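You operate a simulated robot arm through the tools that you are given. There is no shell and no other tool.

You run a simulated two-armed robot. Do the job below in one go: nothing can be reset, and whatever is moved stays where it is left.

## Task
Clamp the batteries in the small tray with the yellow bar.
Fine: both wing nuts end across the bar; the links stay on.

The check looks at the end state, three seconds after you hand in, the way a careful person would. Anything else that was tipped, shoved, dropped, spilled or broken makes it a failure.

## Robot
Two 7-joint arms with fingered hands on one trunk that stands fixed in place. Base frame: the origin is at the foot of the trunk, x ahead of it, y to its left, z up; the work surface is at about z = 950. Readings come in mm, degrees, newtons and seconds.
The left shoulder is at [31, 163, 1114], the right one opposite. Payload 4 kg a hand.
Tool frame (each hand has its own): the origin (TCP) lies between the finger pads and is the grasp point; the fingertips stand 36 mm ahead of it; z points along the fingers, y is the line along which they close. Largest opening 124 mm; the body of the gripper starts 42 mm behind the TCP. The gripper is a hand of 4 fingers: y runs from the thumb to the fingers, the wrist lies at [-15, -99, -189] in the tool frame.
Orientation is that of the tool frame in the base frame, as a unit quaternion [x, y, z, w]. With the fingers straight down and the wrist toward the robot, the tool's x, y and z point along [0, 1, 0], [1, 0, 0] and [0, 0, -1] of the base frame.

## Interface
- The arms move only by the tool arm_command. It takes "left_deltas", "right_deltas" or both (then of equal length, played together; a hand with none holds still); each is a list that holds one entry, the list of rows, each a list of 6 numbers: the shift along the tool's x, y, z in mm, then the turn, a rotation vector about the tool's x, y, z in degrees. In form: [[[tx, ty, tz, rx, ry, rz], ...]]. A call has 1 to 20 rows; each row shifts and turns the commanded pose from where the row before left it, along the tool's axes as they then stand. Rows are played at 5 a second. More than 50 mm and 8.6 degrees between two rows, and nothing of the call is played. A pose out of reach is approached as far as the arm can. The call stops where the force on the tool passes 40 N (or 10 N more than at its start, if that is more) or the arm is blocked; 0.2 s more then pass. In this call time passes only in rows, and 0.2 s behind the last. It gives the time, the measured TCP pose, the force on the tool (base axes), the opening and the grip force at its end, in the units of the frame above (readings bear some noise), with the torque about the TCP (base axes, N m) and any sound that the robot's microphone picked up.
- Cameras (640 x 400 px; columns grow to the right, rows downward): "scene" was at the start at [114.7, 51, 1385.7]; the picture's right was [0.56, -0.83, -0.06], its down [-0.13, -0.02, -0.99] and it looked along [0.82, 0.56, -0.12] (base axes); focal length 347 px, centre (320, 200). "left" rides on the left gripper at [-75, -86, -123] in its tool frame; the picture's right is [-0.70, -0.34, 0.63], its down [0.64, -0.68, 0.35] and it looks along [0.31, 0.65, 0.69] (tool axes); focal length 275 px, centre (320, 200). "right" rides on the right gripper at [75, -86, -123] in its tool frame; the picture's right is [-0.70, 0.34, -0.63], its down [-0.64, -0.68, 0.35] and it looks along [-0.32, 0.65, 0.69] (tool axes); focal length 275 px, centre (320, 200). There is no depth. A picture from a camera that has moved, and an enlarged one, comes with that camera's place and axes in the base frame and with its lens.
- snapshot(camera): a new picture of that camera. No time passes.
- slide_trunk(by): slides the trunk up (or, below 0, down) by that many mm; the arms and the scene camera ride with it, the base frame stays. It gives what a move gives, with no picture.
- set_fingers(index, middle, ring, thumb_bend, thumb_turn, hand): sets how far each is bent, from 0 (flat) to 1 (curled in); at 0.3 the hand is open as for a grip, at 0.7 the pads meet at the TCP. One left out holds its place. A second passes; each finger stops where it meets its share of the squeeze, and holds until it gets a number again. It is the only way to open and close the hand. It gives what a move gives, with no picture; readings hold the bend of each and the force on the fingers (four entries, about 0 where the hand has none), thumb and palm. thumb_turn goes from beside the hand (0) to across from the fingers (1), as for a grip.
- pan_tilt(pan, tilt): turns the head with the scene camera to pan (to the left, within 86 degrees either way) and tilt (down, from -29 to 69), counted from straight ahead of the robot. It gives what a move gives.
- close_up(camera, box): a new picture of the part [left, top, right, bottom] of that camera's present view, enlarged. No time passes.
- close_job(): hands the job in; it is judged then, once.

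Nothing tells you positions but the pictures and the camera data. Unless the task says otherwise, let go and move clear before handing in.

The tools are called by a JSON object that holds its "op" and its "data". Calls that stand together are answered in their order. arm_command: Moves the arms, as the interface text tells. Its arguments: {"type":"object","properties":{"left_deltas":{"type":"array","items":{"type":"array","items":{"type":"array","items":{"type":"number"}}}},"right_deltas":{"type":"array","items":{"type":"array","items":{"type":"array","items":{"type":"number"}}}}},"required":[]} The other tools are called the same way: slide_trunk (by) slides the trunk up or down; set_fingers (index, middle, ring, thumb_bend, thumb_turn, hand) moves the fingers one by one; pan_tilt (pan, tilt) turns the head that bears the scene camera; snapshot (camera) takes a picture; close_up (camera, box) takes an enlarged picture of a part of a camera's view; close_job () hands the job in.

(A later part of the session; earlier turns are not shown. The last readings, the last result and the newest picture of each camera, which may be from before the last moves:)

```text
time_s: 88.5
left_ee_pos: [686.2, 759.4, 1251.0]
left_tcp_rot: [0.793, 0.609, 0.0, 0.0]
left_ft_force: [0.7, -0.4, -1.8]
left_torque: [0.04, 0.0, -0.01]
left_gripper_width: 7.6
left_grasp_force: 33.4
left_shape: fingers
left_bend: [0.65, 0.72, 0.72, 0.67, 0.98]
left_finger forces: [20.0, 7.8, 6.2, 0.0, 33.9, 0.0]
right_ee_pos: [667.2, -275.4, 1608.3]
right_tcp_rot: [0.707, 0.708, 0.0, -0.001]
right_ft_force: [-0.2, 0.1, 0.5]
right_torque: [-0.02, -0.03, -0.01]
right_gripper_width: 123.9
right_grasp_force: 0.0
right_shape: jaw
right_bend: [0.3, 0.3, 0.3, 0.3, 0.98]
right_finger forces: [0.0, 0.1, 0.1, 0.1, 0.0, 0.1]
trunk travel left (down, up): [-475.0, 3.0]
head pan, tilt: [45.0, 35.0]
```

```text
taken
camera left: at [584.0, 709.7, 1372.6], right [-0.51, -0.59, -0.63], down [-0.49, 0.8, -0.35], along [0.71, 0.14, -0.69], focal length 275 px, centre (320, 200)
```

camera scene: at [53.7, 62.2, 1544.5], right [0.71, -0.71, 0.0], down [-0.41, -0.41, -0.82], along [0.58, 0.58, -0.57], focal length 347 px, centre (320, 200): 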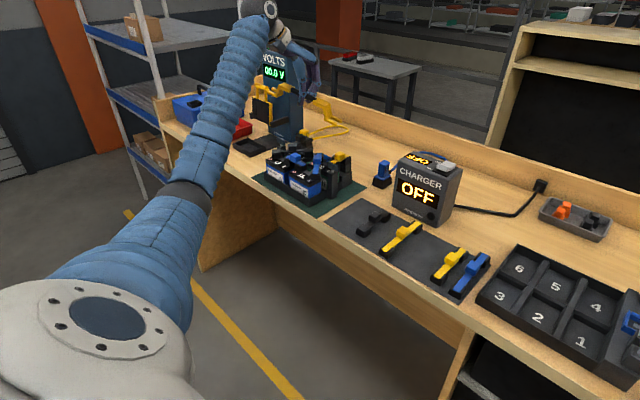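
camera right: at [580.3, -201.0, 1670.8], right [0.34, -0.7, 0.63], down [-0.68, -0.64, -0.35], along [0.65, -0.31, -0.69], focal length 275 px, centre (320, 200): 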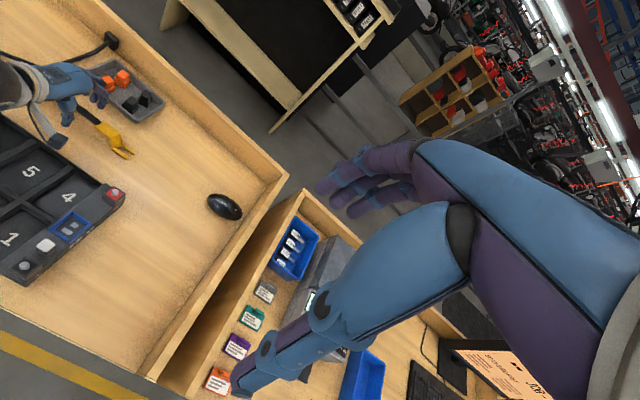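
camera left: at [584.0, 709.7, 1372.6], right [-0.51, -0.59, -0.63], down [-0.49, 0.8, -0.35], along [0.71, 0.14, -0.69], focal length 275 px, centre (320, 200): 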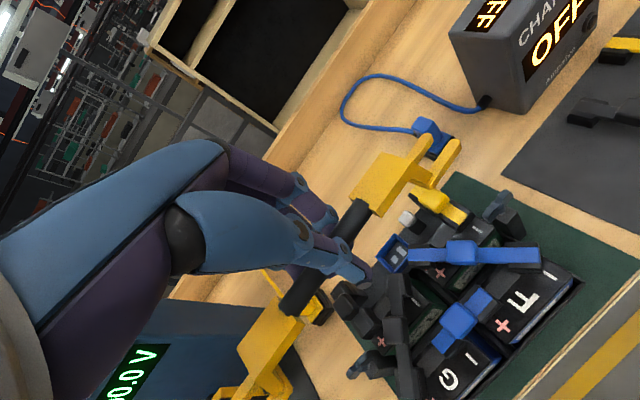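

{"op": "close_up", "data": {"camera": "scene", "box": [230, 50, 350, 130]}}

{"op": "close_up", "data": {"camera": "left", "box": [320, 110, 520, 260]}}

{"op": "close_up", "data": {"camera": "left", "box": [200, 270, 400, 400]}}

```text
5.00 times, centred on (290, 90) of scene
camera zoom: at [53.7, 62.2, 1544.5], right [0.71, -0.71, 0.0], down [-0.41, -0.41, -0.82], along [0.58, 0.58, -0.57], focal length 1736 px, centre (470, 750)
```

zoom: 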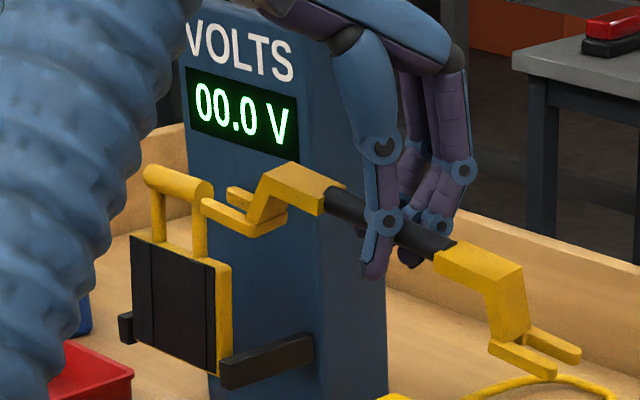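

```text
2.67 times, centred on (420, 185) of left
camera zoom: at [584.0, 709.7, 1372.6], right [-0.51, -0.59, -0.63], down [-0.49, 0.8, -0.35], along [0.71, 0.14, -0.69], focal length 734 px, centre (53, 240)
```

zoom: 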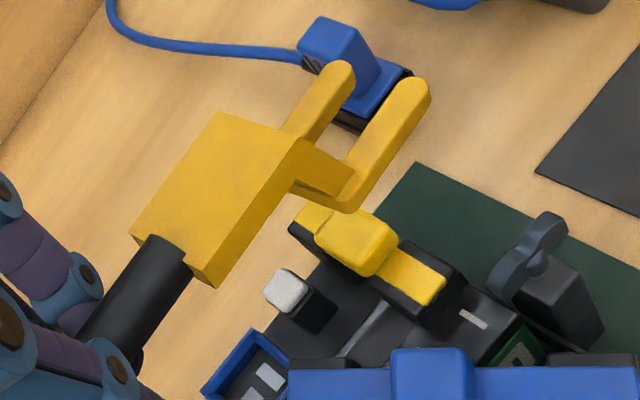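

```text
3.08 times, centred on (300, 335) of left
camera zoom: at [584.0, 709.7, 1372.6], right [-0.51, -0.59, -0.63], down [-0.49, 0.8, -0.35], along [0.71, 0.14, -0.69], focal length 847 px, centre (382, -215)
```

zoom: 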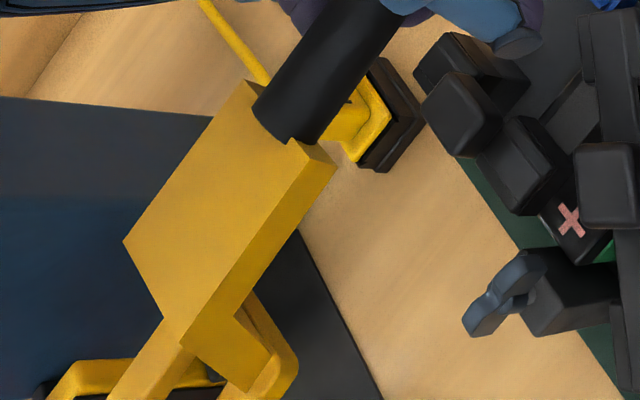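

Triangulating the bar: its centre is near (686, 757), but it's yawed ~12° and its right end sits ~12° low. I'll rotate the hand to level and align it, then re-measure.

{"op": "arm_command", "data": {"left_deltas": [[[0, 0, 0, 0, 0, 5.85], [0, 0, 0, 0, 0, 5.85], [0, 0, 0, -2.79, -5.54, 0], [0, 0, 0, -2.79, -5.54, 0]]]}}

{"op": "snapshot", "data": {"camera": "left"}}

{"op": "close_up", "data": {"camera": "scene", "box": [230, 50, 350, 130]}}

{"op": "close_up", "data": {"camera": "left", "box": [320, 110, 520, 260]}}

{"op": "close_up", "data": {"camera": "left", "box": [200, 270, 400, 400]}}

```text
time_s: 89.5
left_ee_pos: [685.9, 759.7, 1250.2]
left_tcp_rot: [0.846, 0.521, -0.057, 0.092]
left_ft_force: [-0.7, 0.3, -1.9]
left_torque: [-0.01, 0.02, -0.01]
left_gripper_width: 7.8
left_grasp_force: 33.4
left_shape: fingers
left_bend: [0.65, 0.72, 0.72, 0.67, 0.98]
left_finger forces: [20.0, 7.7, 6.1, 0.0, 34.0, 0.1]
right_ee_pos: [669.0, -275.3, 1607.3]
right_tcp_rot: [0.707, 0.707, 0.0, 0.0]
right_ft_force: [1.3, 0.4, -0.2]
right_torque: [0.01, 0.01, -0.02]
right_gripper_width: 123.8
right_grasp_force: 0.1
right_shape: jaw
right_bend: [0.3, 0.3, 0.3, 0.3, 0.98]
right_finger forces: [0.0, 0.0, 0.0, 0.0, 0.0, 0.0]
trunk travel left (down, up): [-475.0, 3.0]
head pan, tilt: [45.0, 35.0]
```

```text
taken
camera left: at [577.0, 758.8, 1374.8], right [-0.61, -0.6, -0.52], down [-0.32, 0.79, -0.53], along [0.72, -0.16, -0.67], focal length 275 px, centre (320, 200)
```

left: 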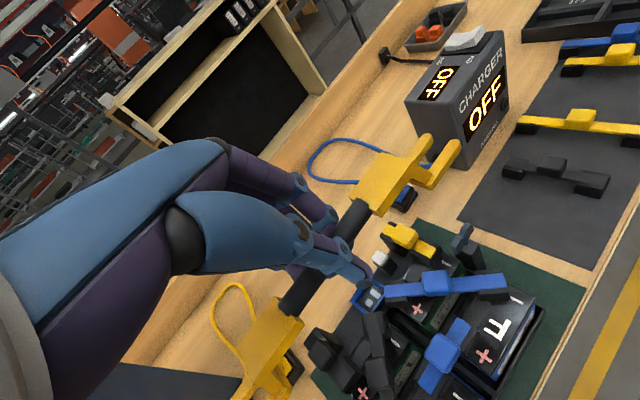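

```text
5.00 times, centred on (290, 90) of scene
camera zoom: at [53.9, 62.5, 1544.5], right [0.71, -0.71, 0.0], down [-0.41, -0.41, -0.82], along [0.58, 0.58, -0.57], focal length 1736 px, centre (470, 750)
```

zoom: 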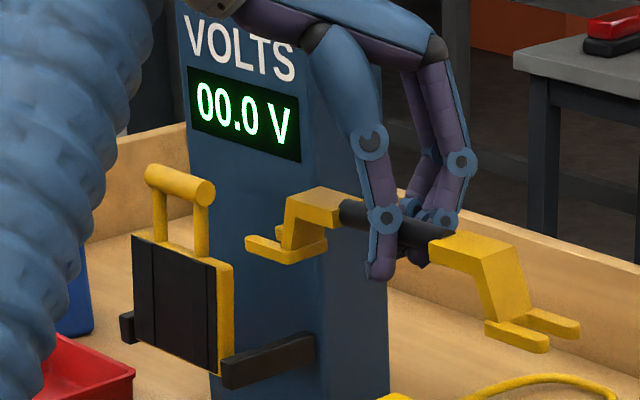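

```text
2.67 times, centred on (420, 185) of left
camera zoom: at [577.0, 758.8, 1374.8], right [-0.61, -0.6, -0.52], down [-0.32, 0.79, -0.53], along [0.72, -0.16, -0.67], focal length 734 px, centre (53, 240)
```

zoom: 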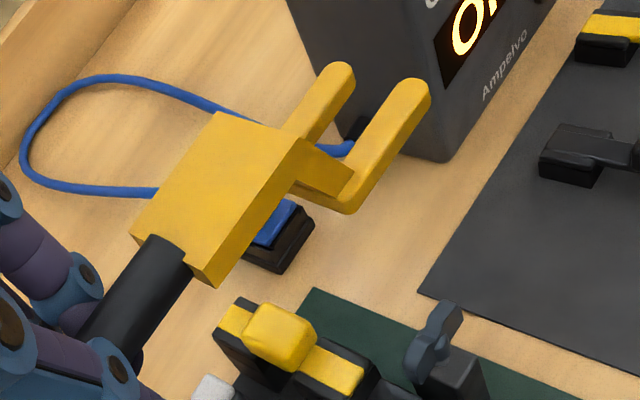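

```text
3.08 times, centred on (300, 335) of left
camera zoom: at [577.0, 758.8, 1374.8], right [-0.61, -0.6, -0.52], down [-0.32, 0.79, -0.53], along [0.72, -0.16, -0.67], focal length 847 px, centre (382, -215)
```

zoom: 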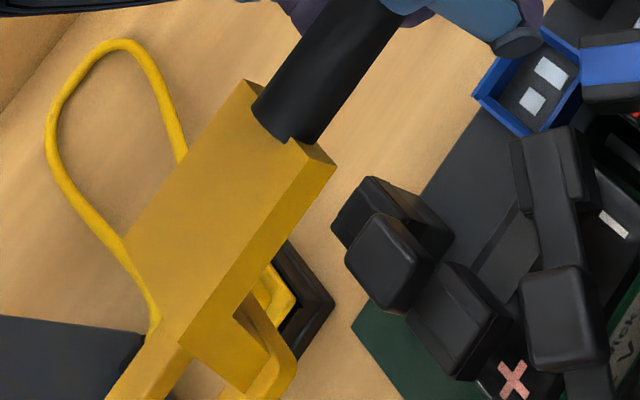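

The bar is now level and aligned with y to within about 1°. I'll shift it +5 mm in y and descend to just above the nuts, then compare slots and nuts directly.

{"op": "arm_command", "data": {"left_deltas": [[[7.7, -4.2, 32.1, 0, 0, 0], [7.7, -4.2, 32.1, 0, 0, 0], [7.7, -4.2, 32.1, 0, 0, 0]]]}}

{"op": "snapshot", "data": {"camera": "scene"}}

{"op": "close_up", "data": {"camera": "scene", "box": [250, 80, 370, 180]}}

{"op": "snapshot", "data": {"camera": "left"}}

```text
time_s: 90.3
left_ee_pos: [686.3, 763.7, 1150.1]
left_tcp_rot: [0.847, 0.521, -0.058, 0.092]
left_ft_force: [0.3, 0.0, -1.5]
left_torque: [0.03, 0.03, -0.01]
left_gripper_width: 8.2
left_grasp_force: 33.7
left_shape: fingers
left_bend: [0.65, 0.72, 0.72, 0.67, 0.98]
left_finger forces: [20.0, 7.7, 6.0, 0.0, 34.1, 0.1]
right_ee_pos: [668.2, -275.6, 1607.4]
right_tcp_rot: [0.708, 0.707, 0.001, 0.0]
right_ft_force: [-0.6, -0.5, 0.8]
right_torque: [0.0, 0.05, -0.03]
right_gripper_width: 123.9
right_grasp_force: 0.1
right_shape: jaw
right_bend: [0.3, 0.3, 0.3, 0.3, 0.98]
right_finger forces: [0.0, 0.0, 0.1, 0.0, 0.1, 0.0]
trunk travel left (down, up): [-475.0, 3.0]
head pan, tilt: [45.0, 35.0]
```

```text
taken
camera scene: at [53.8, 62.4, 1544.5], right [0.71, -0.71, 0.0], down [-0.41, -0.41, -0.82], along [0.58, 0.58, -0.57], focal length 347 px, centre (320, 200)
```

scene: 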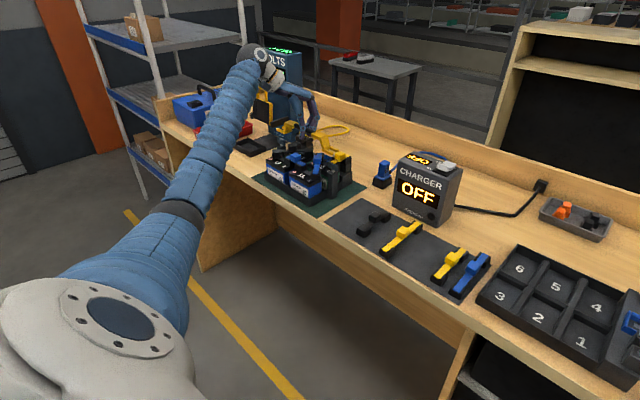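

```text
4.00 times, centred on (310, 130) of scene
camera zoom: at [53.8, 62.4, 1544.5], right [0.71, -0.71, 0.0], down [-0.41, -0.41, -0.82], along [0.58, 0.58, -0.57], focal length 1388 px, centre (360, 480)
```

zoom: 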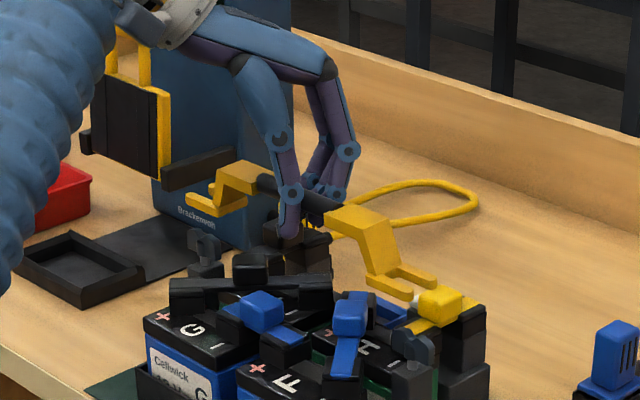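

```text
taken
camera left: at [576.3, 762.7, 1274.7], right [-0.61, -0.6, -0.52], down [-0.32, 0.79, -0.53], along [0.72, -0.16, -0.67], focal length 275 px, centre (320, 200)
```

left: 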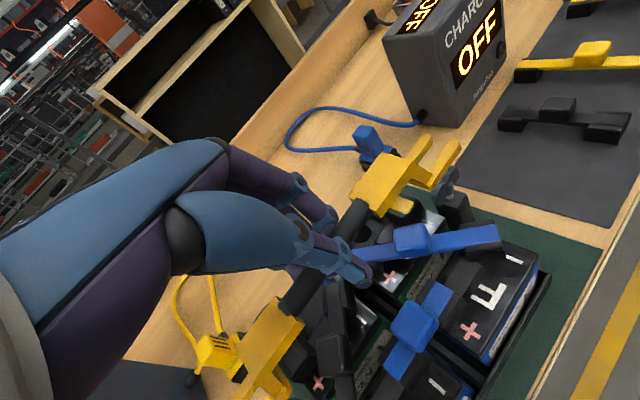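

{"op": "close_up", "data": {"camera": "scene", "box": [330, 135, 370, 175]}}

{"op": "close_up", "data": {"camera": "scene", "box": [285, 115, 325, 155]}}

{"op": "close_up", "data": {"camera": "left", "box": [390, 120, 490, 220]}}

{"op": "close_up", "data": {"camera": "left", "box": [200, 300, 340, 400]}}

```text
10.00 times, centred on (350, 155) of scene
camera zoom: at [53.8, 62.4, 1544.5], right [0.71, -0.71, 0.0], down [-0.41, -0.41, -0.82], along [0.58, 0.58, -0.57], focal length 3471 px, centre (20, 650)
```

zoom: 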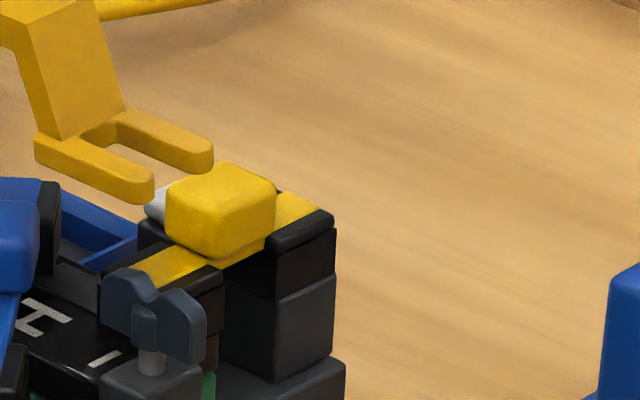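

```text
10.00 times, centred on (305, 135) of scene
camera zoom: at [53.8, 62.4, 1544.5], right [0.71, -0.71, 0.0], down [-0.41, -0.41, -0.82], along [0.58, 0.58, -0.57], focal length 3471 px, centre (470, 850)
```

zoom: 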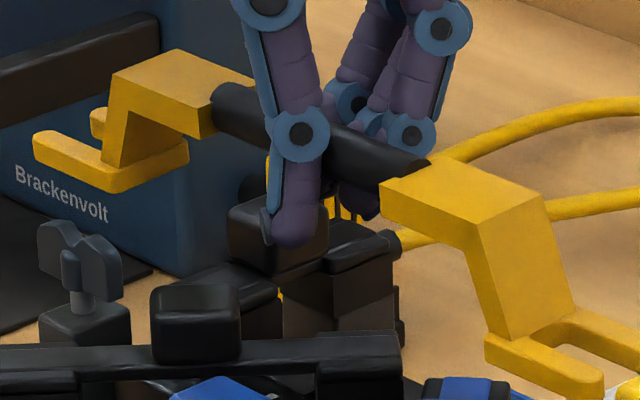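

```text
4.00 times, centred on (440, 170) of left
camera zoom: at [576.3, 762.7, 1274.7], right [-0.61, -0.6, -0.52], down [-0.32, 0.79, -0.53], along [0.72, -0.16, -0.67], focal length 1101 px, centre (-160, 320)
```

zoom: 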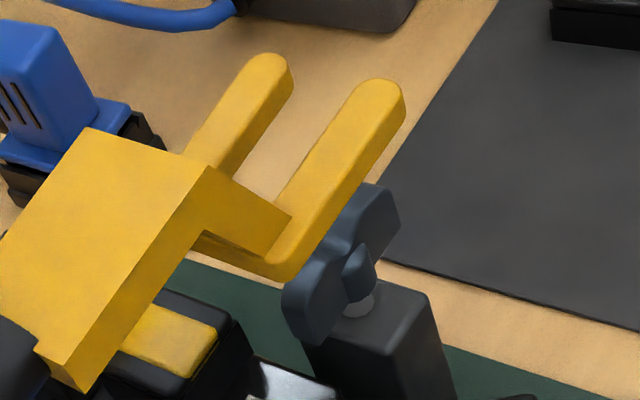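

```text
4.00 times, centred on (270, 350) of left
camera zoom: at [576.3, 762.7, 1274.7], right [-0.61, -0.6, -0.52], down [-0.32, 0.79, -0.53], along [0.72, -0.16, -0.67], focal length 1101 px, centre (520, -400)
```

zoom: 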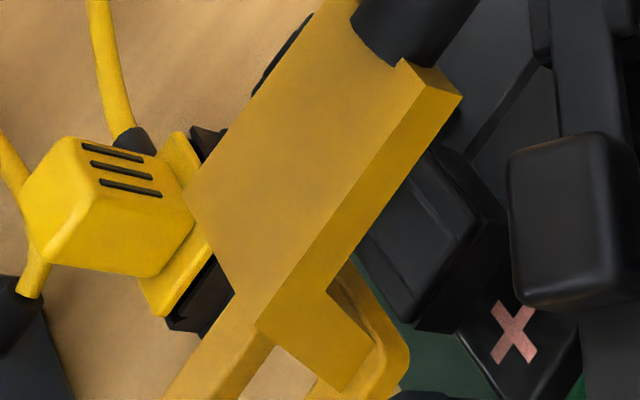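

The slots are nearly over the nuts: I need about +1.5 mm x, +4.5 mm y and a 1.6° level correction. Applying those while descending 22 mm more.

{"op": "arm_command", "data": {"left_deltas": [[[4.4, -1.4, 10.2, 0, 0, 0], [4.4, -1.4, 10.2, 0, 0, 0], [0, 0, 0, 0.72, 1.43, -0.5]]]}}

{"op": "close_up", "data": {"camera": "scene", "box": [330, 135, 370, 175]}}

{"op": "close_up", "data": {"camera": "scene", "box": [275, 110, 315, 150]}}

{"op": "close_up", "data": {"camera": "left", "box": [390, 120, 490, 220]}}

```text
time_s: 91.1
left_ee_pos: [685.9, 769.5, 1128.5]
left_tcp_rot: [0.845, 0.526, -0.05, 0.079]
left_ft_force: [0.2, 0.0, -1.1]
left_torque: [0.03, -0.02, -0.01]
left_gripper_width: 7.7
left_grasp_force: 33.8
left_shape: fingers
left_bend: [0.65, 0.72, 0.72, 0.67, 0.98]
left_finger forces: [20.1, 7.8, 6.1, 0.0, 34.0, 0.0]
right_ee_pos: [668.2, -276.6, 1606.6]
right_tcp_rot: [0.707, 0.707, -0.001, 0.0]
right_ft_force: [-0.6, 0.3, -0.2]
right_torque: [0.0, -0.01, 0.02]
right_gripper_width: 123.9
right_grasp_force: 0.0
right_shape: jaw
right_bend: [0.3, 0.3, 0.3, 0.3, 0.98]
right_finger forces: [0.1, 0.0, 0.0, 0.1, 0.0, 0.0]
trunk travel left (down, up): [-475.0, 3.0]
head pan, tilt: [45.0, 35.0]
```

```text
10.00 times, centred on (350, 155) of scene
camera zoom: at [53.3, 61.8, 1544.6], right [0.71, -0.71, 0.0], down [-0.41, -0.41, -0.82], along [0.58, 0.58, -0.57], focal length 3471 px, centre (20, 650)
```

zoom: 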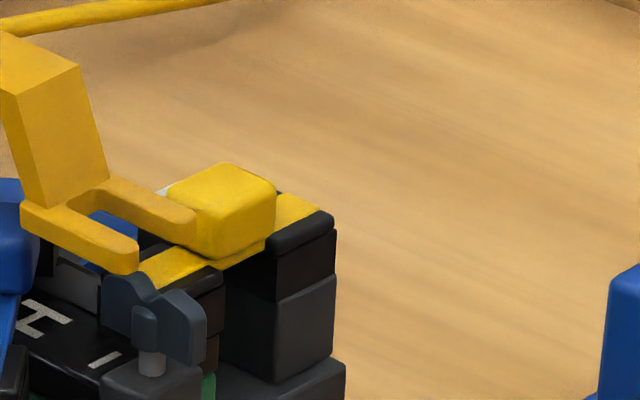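

```text
10.00 times, centred on (295, 130) of scene
camera zoom: at [53.3, 61.8, 1544.6], right [0.71, -0.71, 0.0], down [-0.41, -0.41, -0.82], along [0.58, 0.58, -0.57], focal length 3471 px, centre (570, 900)
```

zoom: 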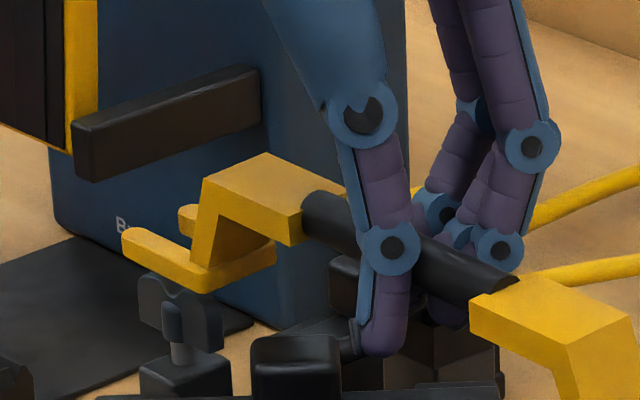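

```text
4.00 times, centred on (440, 170) of left
camera zoom: at [576.7, 763.4, 1254.0], right [-0.61, -0.59, -0.53], down [-0.33, 0.8, -0.5], along [0.72, -0.13, -0.68], focal length 1101 px, centre (-160, 320)
```

zoom: 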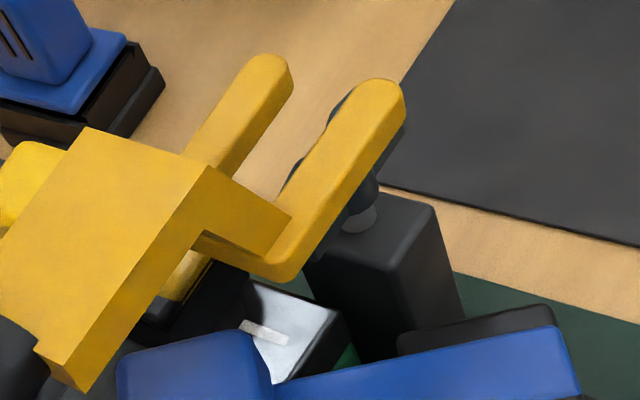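

{"op": "arm_command", "data": {"left_deltas": [[[0.6, 0.8, 9.1, 0, 0, 0]]]}}

{"op": "close_up", "data": {"camera": "scene", "box": [325, 140, 355, 170]}}

{"op": "close_up", "data": {"camera": "scene", "box": [280, 120, 310, 150]}}

{"op": "close_up", "data": {"camera": "left", "box": [390, 120, 490, 220]}}

```text
time_s: 91.5
left_ee_pos: [687.5, 767.0, 1118.7]
left_tcp_rot: [0.845, 0.526, -0.049, 0.08]
left_ft_force: [0.9, 0.4, -1.4]
left_torque: [0.01, -0.02, 0.04]
left_gripper_width: 7.5
left_grasp_force: 34.9
left_shape: fingers
left_bend: [0.65, 0.72, 0.72, 0.67, 0.98]
left_finger forces: [20.0, 7.7, 6.0, 0.1, 34.1, 0.1]
right_ee_pos: [667.7, -275.0, 1607.2]
right_tcp_rot: [0.707, 0.707, 0.0, 0.0]
right_ft_force: [0.2, -0.5, 0.4]
right_torque: [0.01, -0.04, 0.0]
right_gripper_width: 123.8
right_grasp_force: 0.1
right_shape: jaw
right_bend: [0.3, 0.3, 0.3, 0.3, 0.98]
right_finger forces: [0.0, 0.0, 0.0, 0.0, 0.0, 0.0]
trunk travel left (down, up): [-475.0, 3.0]
head pan, tilt: [45.0, 35.0]
```

```text
13.33 times, centred on (340, 155) of scene
camera zoom: at [53.8, 62.4, 1544.5], right [0.71, -0.71, 0.0], down [-0.41, -0.41, -0.82], along [0.58, 0.58, -0.57], focal length 4628 px, centre (53, 800)
```

zoom: 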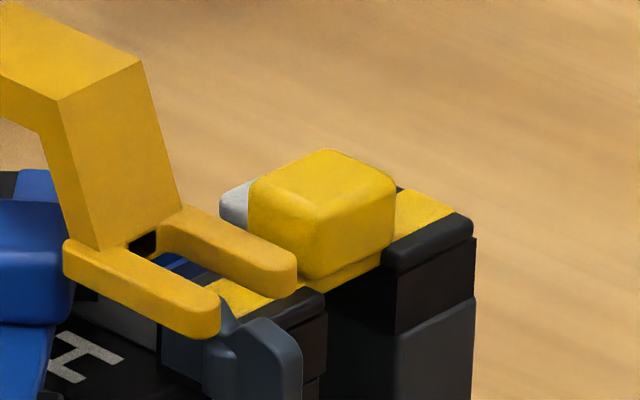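

```text
13.33 times, centred on (295, 135) of scene
camera zoom: at [53.8, 62.4, 1544.5], right [0.71, -0.71, 0.0], down [-0.41, -0.41, -0.82], along [0.58, 0.58, -0.57], focal length 4628 px, centre (653, 1067)
```

zoom: 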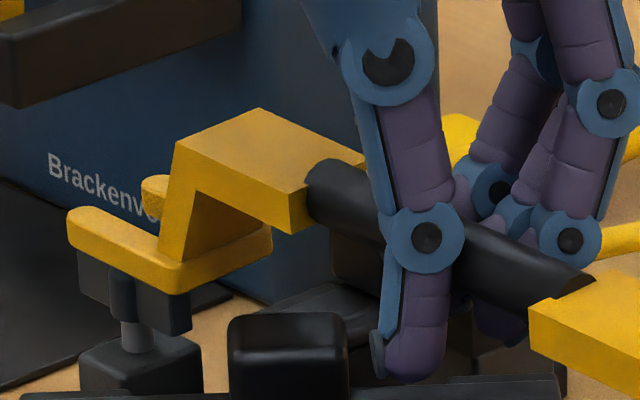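

```text
4.00 times, centred on (440, 170) of left
camera zoom: at [578.2, 762.3, 1244.2], right [-0.61, -0.59, -0.53], down [-0.33, 0.8, -0.51], along [0.72, -0.13, -0.68], focal length 1101 px, centre (-160, 320)
```

zoom: 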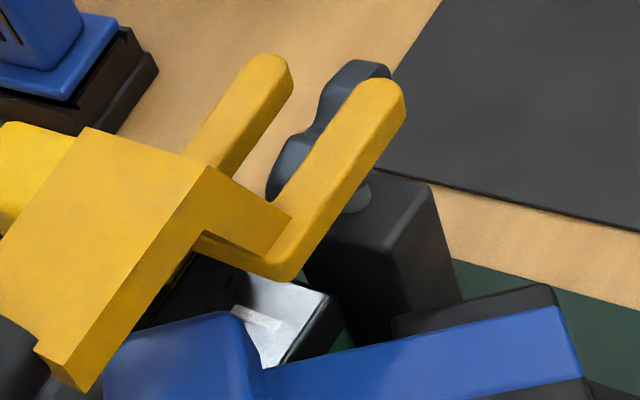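

{"op": "arm_command", "data": {"left_deltas": [[[1.1, -0.5, 3.8, 0, 0, 0], [0.67, -0.32, 3.9, 0, 0, 0]]]}}

{"op": "close_up", "data": {"camera": "scene", "box": [325, 140, 355, 170]}}

{"op": "close_up", "data": {"camera": "scene", "box": [280, 120, 310, 150]}}

{"op": "close_up", "data": {"camera": "left", "box": [390, 120, 490, 220]}}

```text
time_s: 92.1
left_ee_pos: [686.6, 767.2, 1111.4]
left_tcp_rot: [0.845, 0.526, -0.049, 0.08]
left_ft_force: [-0.2, 0.4, -0.6]
left_torque: [0.0, -0.02, 0.01]
left_gripper_width: 7.5
left_grasp_force: 33.4
left_shape: fingers
left_bend: [0.65, 0.72, 0.72, 0.67, 0.98]
left_finger forces: [20.0, 7.6, 6.0, 0.0, 34.1, 0.0]
right_ee_pos: [668.7, -275.8, 1607.8]
right_tcp_rot: [0.708, 0.707, 0.0, 0.0]
right_ft_force: [0.4, 0.6, 0.2]
right_torque: [-0.01, -0.01, 0.03]
right_gripper_width: 123.5
right_grasp_force: 0.0
right_shape: jaw
right_bend: [0.3, 0.3, 0.3, 0.3, 0.98]
right_finger forces: [0.0, 0.1, 0.0, 0.0, 0.0, 0.1]
trunk travel left (down, up): [-475.0, 3.0]
head pan, tilt: [45.0, 35.0]
```

```text
13.33 times, centred on (340, 155) of scene
camera zoom: at [53.6, 62.2, 1544.5], right [0.71, -0.71, 0.0], down [-0.41, -0.41, -0.82], along [0.58, 0.58, -0.57], focal length 4628 px, centre (53, 800)
```

zoom: 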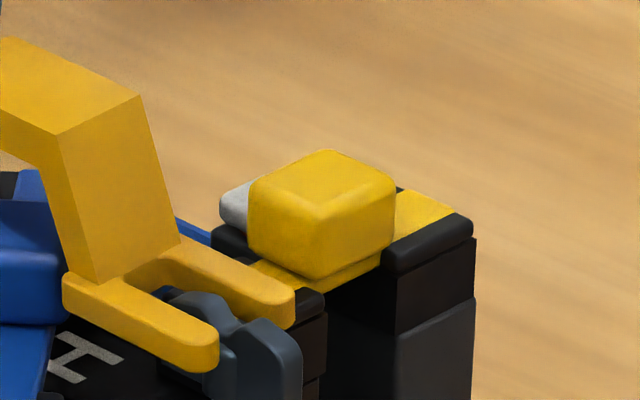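

```text
13.33 times, centred on (295, 135) of scene
camera zoom: at [53.6, 62.2, 1544.5], right [0.71, -0.71, 0.0], down [-0.41, -0.41, -0.82], along [0.58, 0.58, -0.57], focal length 4628 px, centre (653, 1067)
```

zoom: 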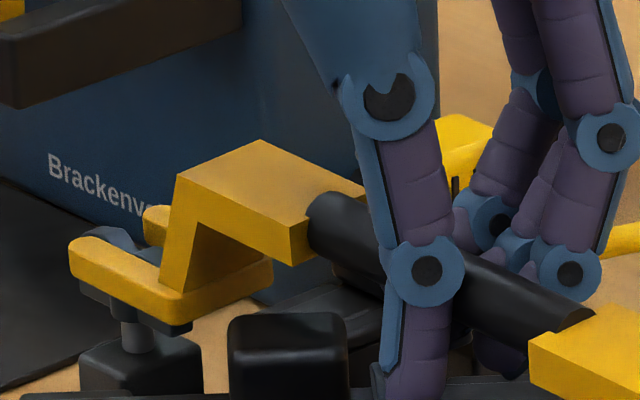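

```text
4.00 times, centred on (440, 170) of left
camera zoom: at [577.8, 762.1, 1236.5], right [-0.61, -0.59, -0.53], down [-0.33, 0.8, -0.5], along [0.72, -0.13, -0.68], focal length 1101 px, centre (-160, 320)
```

zoom: 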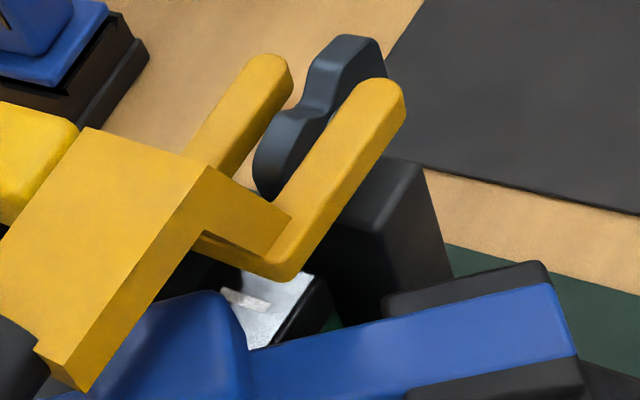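

Both nuts have entered the slots without contact. Before going lower I'll check the fingertips' clearance over the black link.

{"op": "close_up", "data": {"camera": "scene", "box": [290, 125, 350, 175]}}

{"op": "close_up", "data": {"camera": "left", "box": [270, 200, 430, 320]}}

{"op": "close_up", "data": {"camera": "left", "box": [200, 270, 400, 400]}}

```text
8.00 times, centred on (320, 150) of scene
camera zoom: at [53.6, 62.2, 1544.5], right [0.71, -0.71, 0.0], down [-0.41, -0.41, -0.82], along [0.58, 0.58, -0.57], focal length 2777 px, centre (320, 600)
```

zoom: 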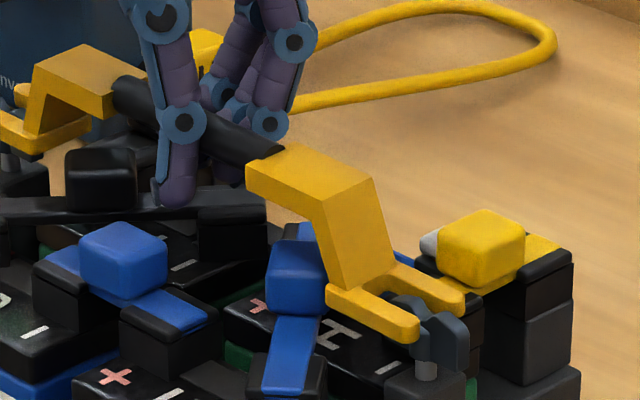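

```text
3.33 times, centred on (350, 260) of left
camera zoom: at [577.8, 762.1, 1236.5], right [-0.61, -0.59, -0.53], down [-0.33, 0.8, -0.5], along [0.72, -0.13, -0.68], focal length 918 px, centre (220, 0)
```

zoom: 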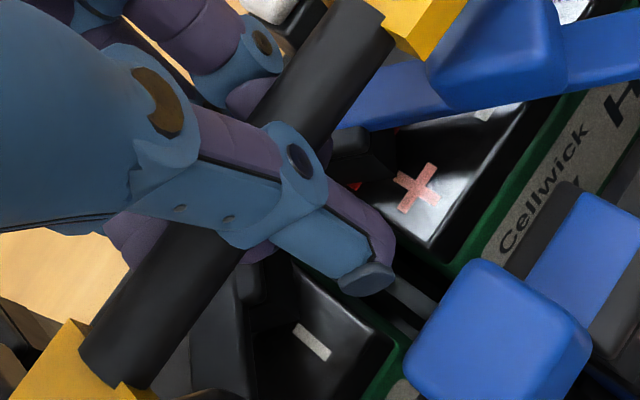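

```text
3.08 times, centred on (300, 335) of left
camera zoom: at [577.8, 762.1, 1236.5], right [-0.61, -0.59, -0.53], down [-0.33, 0.8, -0.5], along [0.72, -0.13, -0.68], focal length 847 px, centre (382, -215)
```

zoom: 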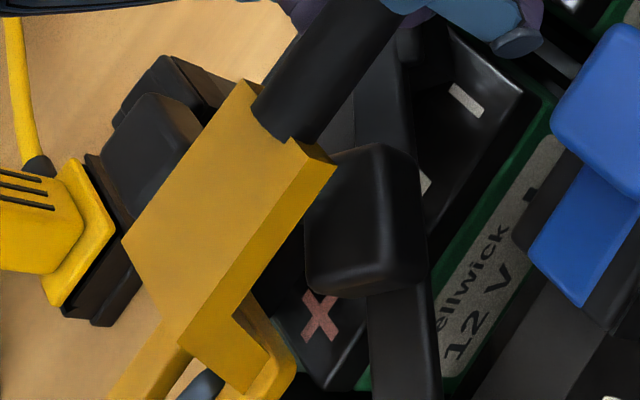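

The middle and ring fingertips are above the black link's far foot, so I can't lower fully. I'll go down in small steps while watching forces.

{"op": "arm_command", "data": {"left_deltas": [[[0.5, -0.25, 3, 0, 0, 0], [0.4, -0.2, 2.5, 0, 0, 0]]]}}

{"op": "arm_command", "data": {"left_deltas": [[[0.27, -0.13, 1.6, 0, 0, 0]]]}}

{"op": "close_up", "data": {"camera": "scene", "box": [290, 125, 350, 175]}}

{"op": "close_up", "data": {"camera": "scene", "box": [305, 130, 335, 155]}}

{"op": "close_up", "data": {"camera": "scene", "box": [280, 120, 310, 150]}}

```text
time_s: 92.7
left_ee_pos: [686.4, 766.3, 1105.5]
left_tcp_rot: [0.845, 0.526, -0.05, 0.08]
left_ft_force: [-0.1, -0.3, -1.1]
left_torque: [-0.03, -0.01, 0.0]
left_gripper_width: 7.8
left_grasp_force: 33.4
left_shape: fingers
left_bend: [0.65, 0.72, 0.72, 0.67, 0.98]
left_finger forces: [20.0, 7.7, 6.0, 0.0, 34.1, 0.0]
right_ee_pos: [667.9, -276.4, 1607.3]
right_tcp_rot: [0.707, 0.708, 0.0, -0.001]
right_ft_force: [-0.1, 0.0, 0.9]
right_torque: [0.0, 0.0, 0.0]
right_gripper_width: 123.7
right_grasp_force: 0.0
right_shape: jaw
right_bend: [0.3, 0.3, 0.3, 0.3, 0.98]
right_finger forces: [0.1, 0.0, 0.1, 0.0, 0.1, 0.0]
trunk travel left (down, up): [-475.0, 3.0]
head pan, tilt: [45.0, 35.0]
```

```text
time_s: 93.1
left_ee_pos: [687.0, 767.3, 1104.3]
left_tcp_rot: [0.845, 0.526, -0.049, 0.081]
left_ft_force: [-0.5, -0.9, -0.7]
left_torque: [0.0, 0.01, -0.03]
left_gripper_width: 7.4
left_grasp_force: 34.0
left_shape: fingers
left_bend: [0.65, 0.72, 0.72, 0.67, 0.98]
left_finger forces: [20.0, 7.7, 6.0, 0.0, 34.1, 0.0]
right_ee_pos: [667.1, -275.7, 1606.9]
right_tcp_rot: [0.707, 0.707, 0.001, 0.0]
right_ft_force: [0.4, 0.4, 0.6]
right_torque: [-0.03, 0.03, -0.02]
right_gripper_width: 123.8
right_grasp_force: 0.1
right_shape: jaw
right_bend: [0.3, 0.3, 0.3, 0.3, 0.98]
right_finger forces: [0.1, 0.1, 0.0, 0.0, 0.0, 0.1]
trunk travel left (down, up): [-475.0, 3.0]
head pan, tilt: [45.0, 35.0]
```

```text
8.00 times, centred on (320, 150) of scene
camera zoom: at [53.7, 62.3, 1544.5], right [0.71, -0.71, 0.0], down [-0.41, -0.41, -0.82], along [0.58, 0.58, -0.57], focal length 2777 px, centre (320, 600)
```

zoom: 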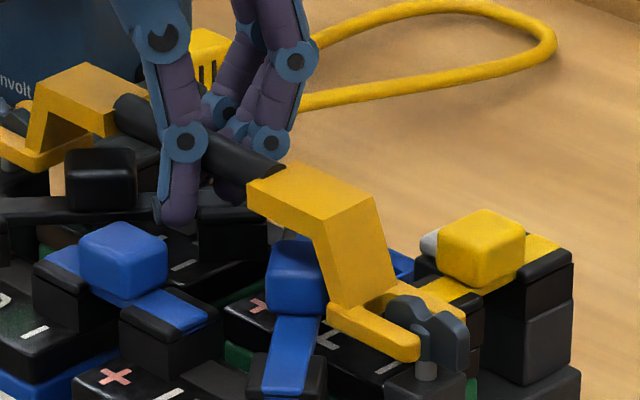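

```text
16.00 times, centred on (320, 142) of scene
camera zoom: at [53.7, 62.3, 1544.5], right [0.71, -0.71, 0.0], down [-0.41, -0.41, -0.82], along [0.58, 0.58, -0.57], focal length 5554 px, centre (320, 1120)
```

zoom: 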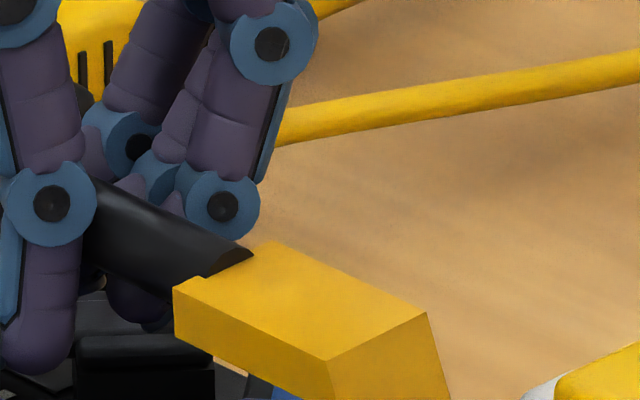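

```text
13.33 times, centred on (295, 135) of scene
camera zoom: at [53.7, 62.3, 1544.5], right [0.71, -0.71, 0.0], down [-0.41, -0.41, -0.82], along [0.58, 0.58, -0.57], focal length 4628 px, centre (653, 1067)
```

zoom: 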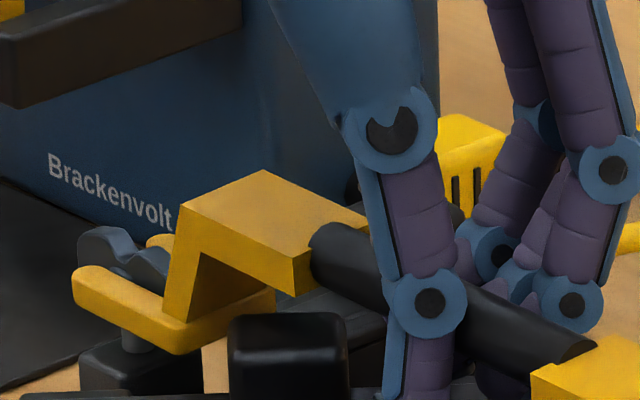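

{"op": "arm_command", "data": {"left_deltas": [[[0.27, -0.13, 1.6, 0, 0, 0]]]}}

{"op": "arm_command", "data": {"left_deltas": [[[0.27, -0.13, 1.6, 0, 0, 0]]]}}

{"op": "close_up", "data": {"camera": "scene", "box": [305, 130, 335, 155]}}

{"op": "close_up", "data": {"camera": "scene", "box": [325, 145, 355, 170]}}

```text
time_s: 93.5
left_ee_pos: [688.7, 766.7, 1103.4]
left_tcp_rot: [0.846, 0.525, -0.049, 0.08]
left_ft_force: [-1.0, -0.2, -1.9]
left_torque: [0.06, -0.03, 0.01]
left_gripper_width: 7.5
left_grasp_force: 33.8
left_shape: fingers
left_bend: [0.65, 0.72, 0.72, 0.67, 0.98]
left_finger forces: [20.0, 7.8, 6.0, 0.0, 34.1, 0.1]
right_ee_pos: [668.3, -276.3, 1607.1]
right_tcp_rot: [0.706, 0.708, 0.001, 0.0]
right_ft_force: [0.7, 0.2, -0.6]
right_torque: [0.03, 0.0, -0.01]
right_gripper_width: 123.6
right_grasp_force: 0.0
right_shape: jaw
right_bend: [0.3, 0.3, 0.3, 0.3, 0.98]
right_finger forces: [0.0, 0.0, 0.0, 0.0, 0.0, 0.1]
trunk travel left (down, up): [-475.0, 3.0]
head pan, tilt: [45.0, 35.0]
```

```text
time_s: 93.9
left_ee_pos: [687.3, 768.2, 1103.0]
left_tcp_rot: [0.845, 0.527, -0.049, 0.08]
left_ft_force: [0.0, 0.7, -1.6]
left_torque: [0.0, 0.03, -0.02]
left_gripper_width: 7.6
left_grasp_force: 33.8
left_shape: fingers
left_bend: [0.65, 0.72, 0.72, 0.67, 0.98]
left_finger forces: [20.0, 7.7, 6.0, 0.1, 34.1, 0.1]
right_ee_pos: [668.8, -275.8, 1607.2]
right_tcp_rot: [0.707, 0.707, 0.0, 0.0]
right_ft_force: [0.2, 0.7, 0.1]
right_torque: [0.03, -0.02, 0.0]
right_gripper_width: 123.8
right_grasp_force: 0.1
right_shape: jaw
right_bend: [0.3, 0.3, 0.3, 0.3, 0.98]
right_finger forces: [0.0, 0.1, 0.0, 0.1, 0.0, 0.1]
trunk travel left (down, up): [-475.0, 3.0]
head pan, tilt: [45.0, 35.0]
```

```text
16.00 times, centred on (320, 142) of scene
camera zoom: at [53.7, 62.1, 1544.5], right [0.71, -0.71, 0.0], down [-0.41, -0.41, -0.82], along [0.58, 0.58, -0.57], focal length 5554 px, centre (320, 1120)
```

zoom: 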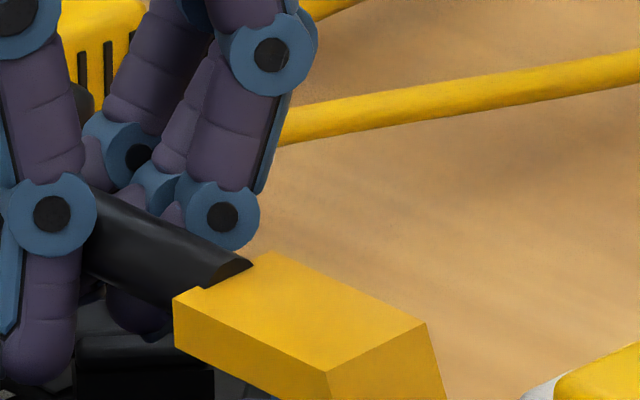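

```text
16.00 times, centred on (340, 158) of scene
camera zoom: at [53.7, 62.1, 1544.5], right [0.71, -0.71, 0.0], down [-0.41, -0.41, -0.82], along [0.58, 0.58, -0.57], focal length 5554 px, centre (0, 880)
```

zoom: 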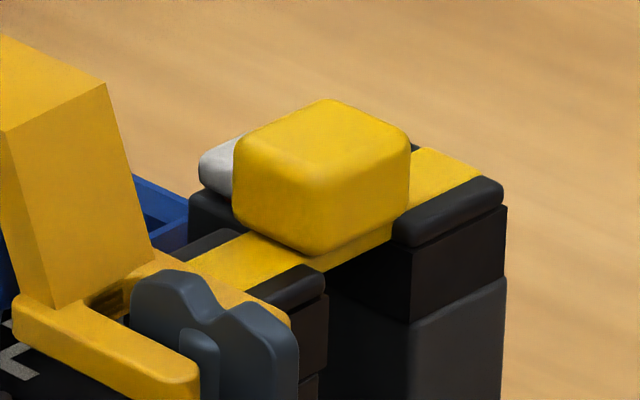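

{"op": "arm_command", "data": {"left_deltas": [[[0.33, -0.16, 2, 0, 0, 0]]]}}

{"op": "arm_command", "data": {"left_deltas": [[[0.33, -0.16, 2, 0, 0, 0]]]}}

{"op": "close_up", "data": {"camera": "scene", "box": [300, 130, 335, 160]}}

{"op": "close_up", "data": {"camera": "scene", "box": [325, 145, 355, 175]}}

{"op": "close_up", "data": {"camera": "scene", "box": [280, 125, 310, 155]}}

```text
time_s: 94.3
left_ee_pos: [688.3, 766.2, 1100.9]
left_tcp_rot: [0.845, 0.526, -0.049, 0.079]
left_ft_force: [-0.4, -0.7, -1.2]
left_torque: [0.04, -0.03, -0.02]
left_gripper_width: 7.7
left_grasp_force: 33.7
left_shape: fingers
left_bend: [0.65, 0.72, 0.72, 0.67, 0.98]
left_finger forces: [19.9, 7.7, 6.0, 0.0, 34.1, 0.0]
right_ee_pos: [668.1, -276.1, 1607.4]
right_tcp_rot: [0.707, 0.707, 0.0, 0.0]
right_ft_force: [0.0, -0.4, 1.0]
right_torque: [0.02, -0.01, -0.01]
right_gripper_width: 123.7
right_grasp_force: 0.0
right_shape: jaw
right_bend: [0.3, 0.3, 0.3, 0.3, 0.98]
right_finger forces: [0.1, 0.0, 0.0, 0.1, 0.0, 0.1]
trunk travel left (down, up): [-475.0, 3.0]
head pan, tilt: [45.0, 35.0]
```

```text
time_s: 94.7
left_ee_pos: [687.1, 765.6, 1098.3]
left_tcp_rot: [0.845, 0.526, -0.05, 0.08]
left_ft_force: [0.4, -0.1, -0.8]
left_torque: [0.01, 0.0, 0.02]
left_gripper_width: 7.7
left_grasp_force: 34.0
left_shape: fingers
left_bend: [0.65, 0.72, 0.72, 0.67, 0.98]
left_finger forces: [20.1, 7.6, 6.1, 0.0, 34.2, 0.0]
right_ee_pos: [667.8, -277.0, 1607.5]
right_tcp_rot: [0.706, 0.708, 0.0, -0.001]
right_ft_force: [-0.2, 0.6, -0.1]
right_torque: [0.0, 0.01, 0.0]
right_gripper_width: 123.7
right_grasp_force: 0.0
right_shape: jaw
right_bend: [0.3, 0.3, 0.3, 0.3, 0.98]
right_finger forces: [0.1, 0.0, 0.0, 0.0, 0.0, 0.0]
trunk travel left (down, up): [-475.0, 3.0]
head pan, tilt: [45.0, 35.0]
```

```text
13.33 times, centred on (318, 145) of scene
camera zoom: at [53.7, 62.2, 1544.5], right [0.71, -0.71, 0.0], down [-0.41, -0.41, -0.82], along [0.58, 0.58, -0.57], focal length 4628 px, centre (353, 933)
```

zoom: 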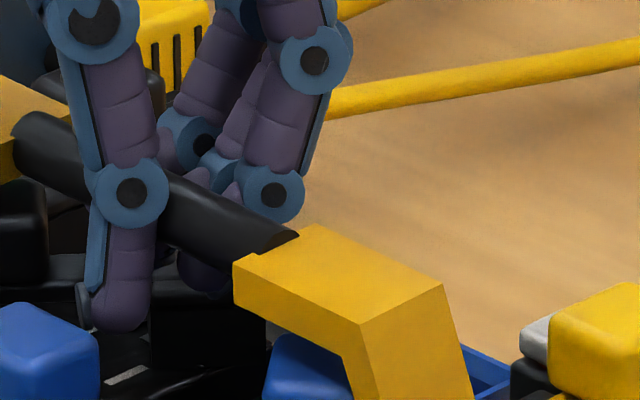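

```text
13.33 times, centred on (340, 160) of scene
camera zoom: at [53.7, 62.2, 1544.5], right [0.71, -0.71, 0.0], down [-0.41, -0.41, -0.82], along [0.58, 0.58, -0.57], focal length 4628 px, centre (53, 733)
```

zoom: 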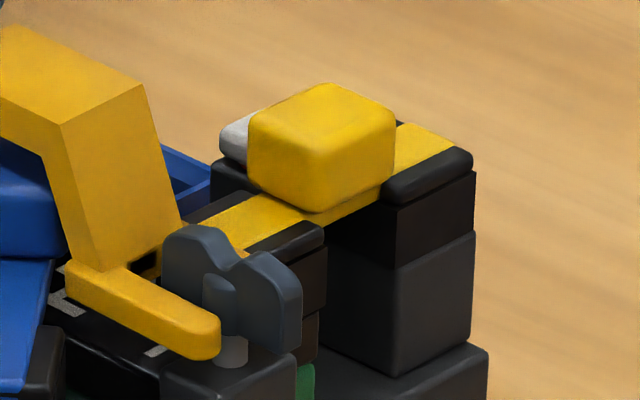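

```text
13.33 times, centred on (295, 140) of scene
camera zoom: at [53.7, 62.2, 1544.5], right [0.71, -0.71, 0.0], down [-0.41, -0.41, -0.82], along [0.58, 0.58, -0.57], focal length 4628 px, centre (653, 1000)
```

zoom: 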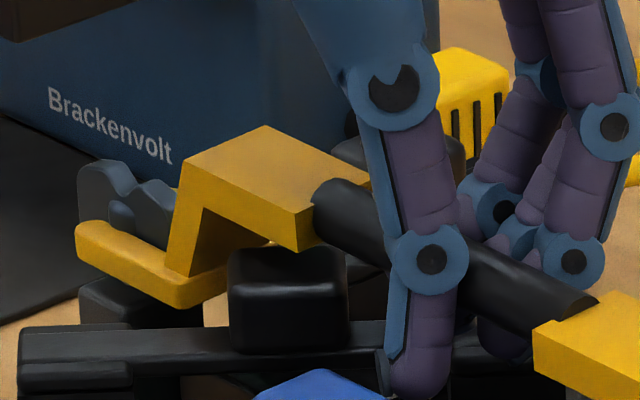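

{"op": "arm_command", "data": {"left_deltas": [[[0.33, -0.16, 2, 0, 0, 0]]]}}

{"op": "arm_command", "data": {"left_deltas": [[[0.33, -0.16, 2, 0, 0, 0]]]}}

{"op": "close_up", "data": {"camera": "scene", "box": [300, 130, 335, 160]}}

{"op": "close_up", "data": {"camera": "scene", "box": [325, 145, 355, 175]}}

{"op": "close_up", "data": {"camera": "scene", "box": [280, 125, 310, 155]}}

```text
time_s: 95.1
left_ee_pos: [687.9, 766.3, 1095.6]
left_tcp_rot: [0.845, 0.526, -0.05, 0.079]
left_ft_force: [-0.6, -0.5, -1.0]
left_torque: [-0.03, 0.02, 0.03]
left_gripper_width: 7.6
left_grasp_force: 34.1
left_shape: fingers
left_bend: [0.65, 0.72, 0.72, 0.67, 0.98]
left_finger forces: [20.2, 7.7, 5.8, 0.1, 34.3, 0.0]
right_ee_pos: [668.2, -275.8, 1607.1]
right_tcp_rot: [0.707, 0.708, -0.001, 0.0]
right_ft_force: [1.2, 0.8, 0.2]
right_torque: [-0.04, -0.02, -0.01]
right_gripper_width: 123.7
right_grasp_force: 0.1
right_shape: jaw
right_bend: [0.3, 0.3, 0.3, 0.3, 0.98]
right_finger forces: [0.1, 0.1, 0.0, 0.0, 0.0, 0.0]
trunk travel left (down, up): [-475.0, 3.0]
head pan, tilt: [45.0, 35.0]
```

```text
time_s: 95.5
left_ee_pos: [688.6, 766.3, 1094.0]
left_tcp_rot: [0.845, 0.526, -0.05, 0.08]
left_ft_force: [-0.4, -0.5, -1.2]
left_torque: [-0.01, 0.03, -0.01]
left_gripper_width: 7.3
left_grasp_force: 34.0
left_shape: fingers
left_bend: [0.65, 0.72, 0.72, 0.67, 0.98]
left_finger forces: [20.2, 7.7, 5.9, 0.1, 34.2, 0.0]
right_ee_pos: [669.0, -275.7, 1607.0]
right_tcp_rot: [0.707, 0.707, 0.0, 0.0]
right_ft_force: [0.0, -0.2, -0.5]
right_torque: [0.03, 0.01, 0.04]
right_gripper_width: 124.0
right_grasp_force: 0.0
right_shape: jaw
right_bend: [0.3, 0.3, 0.3, 0.3, 0.98]
right_finger forces: [0.0, 0.1, 0.0, 0.2, 0.0, 0.0]
trunk travel left (down, up): [-475.0, 3.0]
head pan, tilt: [45.0, 35.0]
```

```text
13.33 times, centred on (318, 145) of scene
camera zoom: at [53.7, 62.2, 1544.5], right [0.71, -0.71, 0.0], down [-0.41, -0.41, -0.82], along [0.58, 0.58, -0.57], focal length 4628 px, centre (353, 933)
```

zoom: 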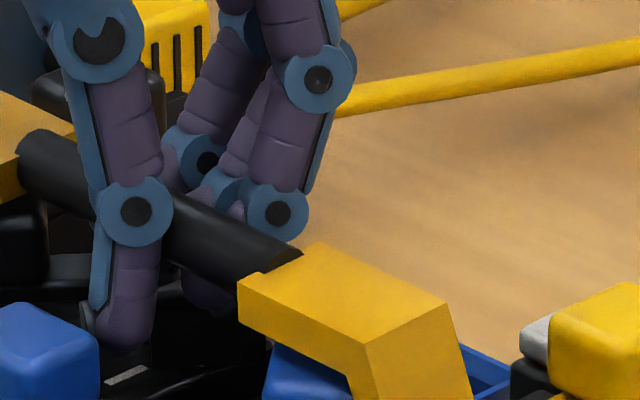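

```text
13.33 times, centred on (340, 160) of scene
camera zoom: at [53.7, 62.2, 1544.5], right [0.71, -0.71, 0.0], down [-0.41, -0.41, -0.82], along [0.58, 0.58, -0.57], focal length 4628 px, centre (53, 733)
```

zoom: 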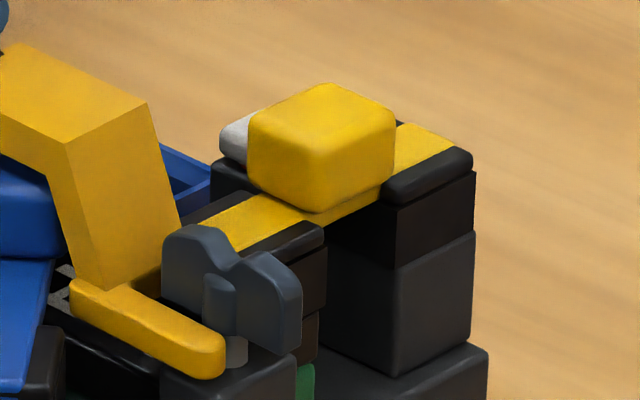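

```text
13.33 times, centred on (295, 140) of scene
camera zoom: at [53.7, 62.2, 1544.5], right [0.71, -0.71, 0.0], down [-0.41, -0.41, -0.82], along [0.58, 0.58, -0.57], focal length 4628 px, centre (653, 1000)
```

zoom: 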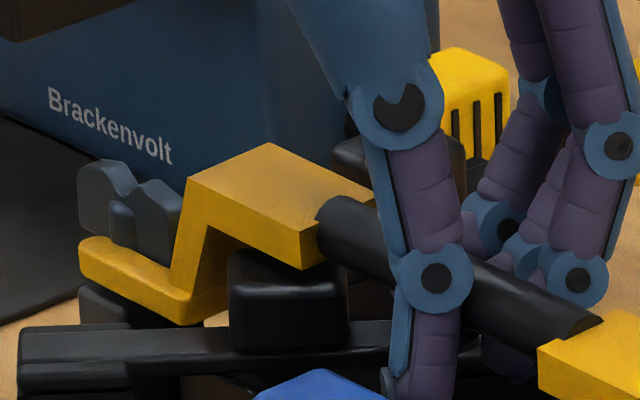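

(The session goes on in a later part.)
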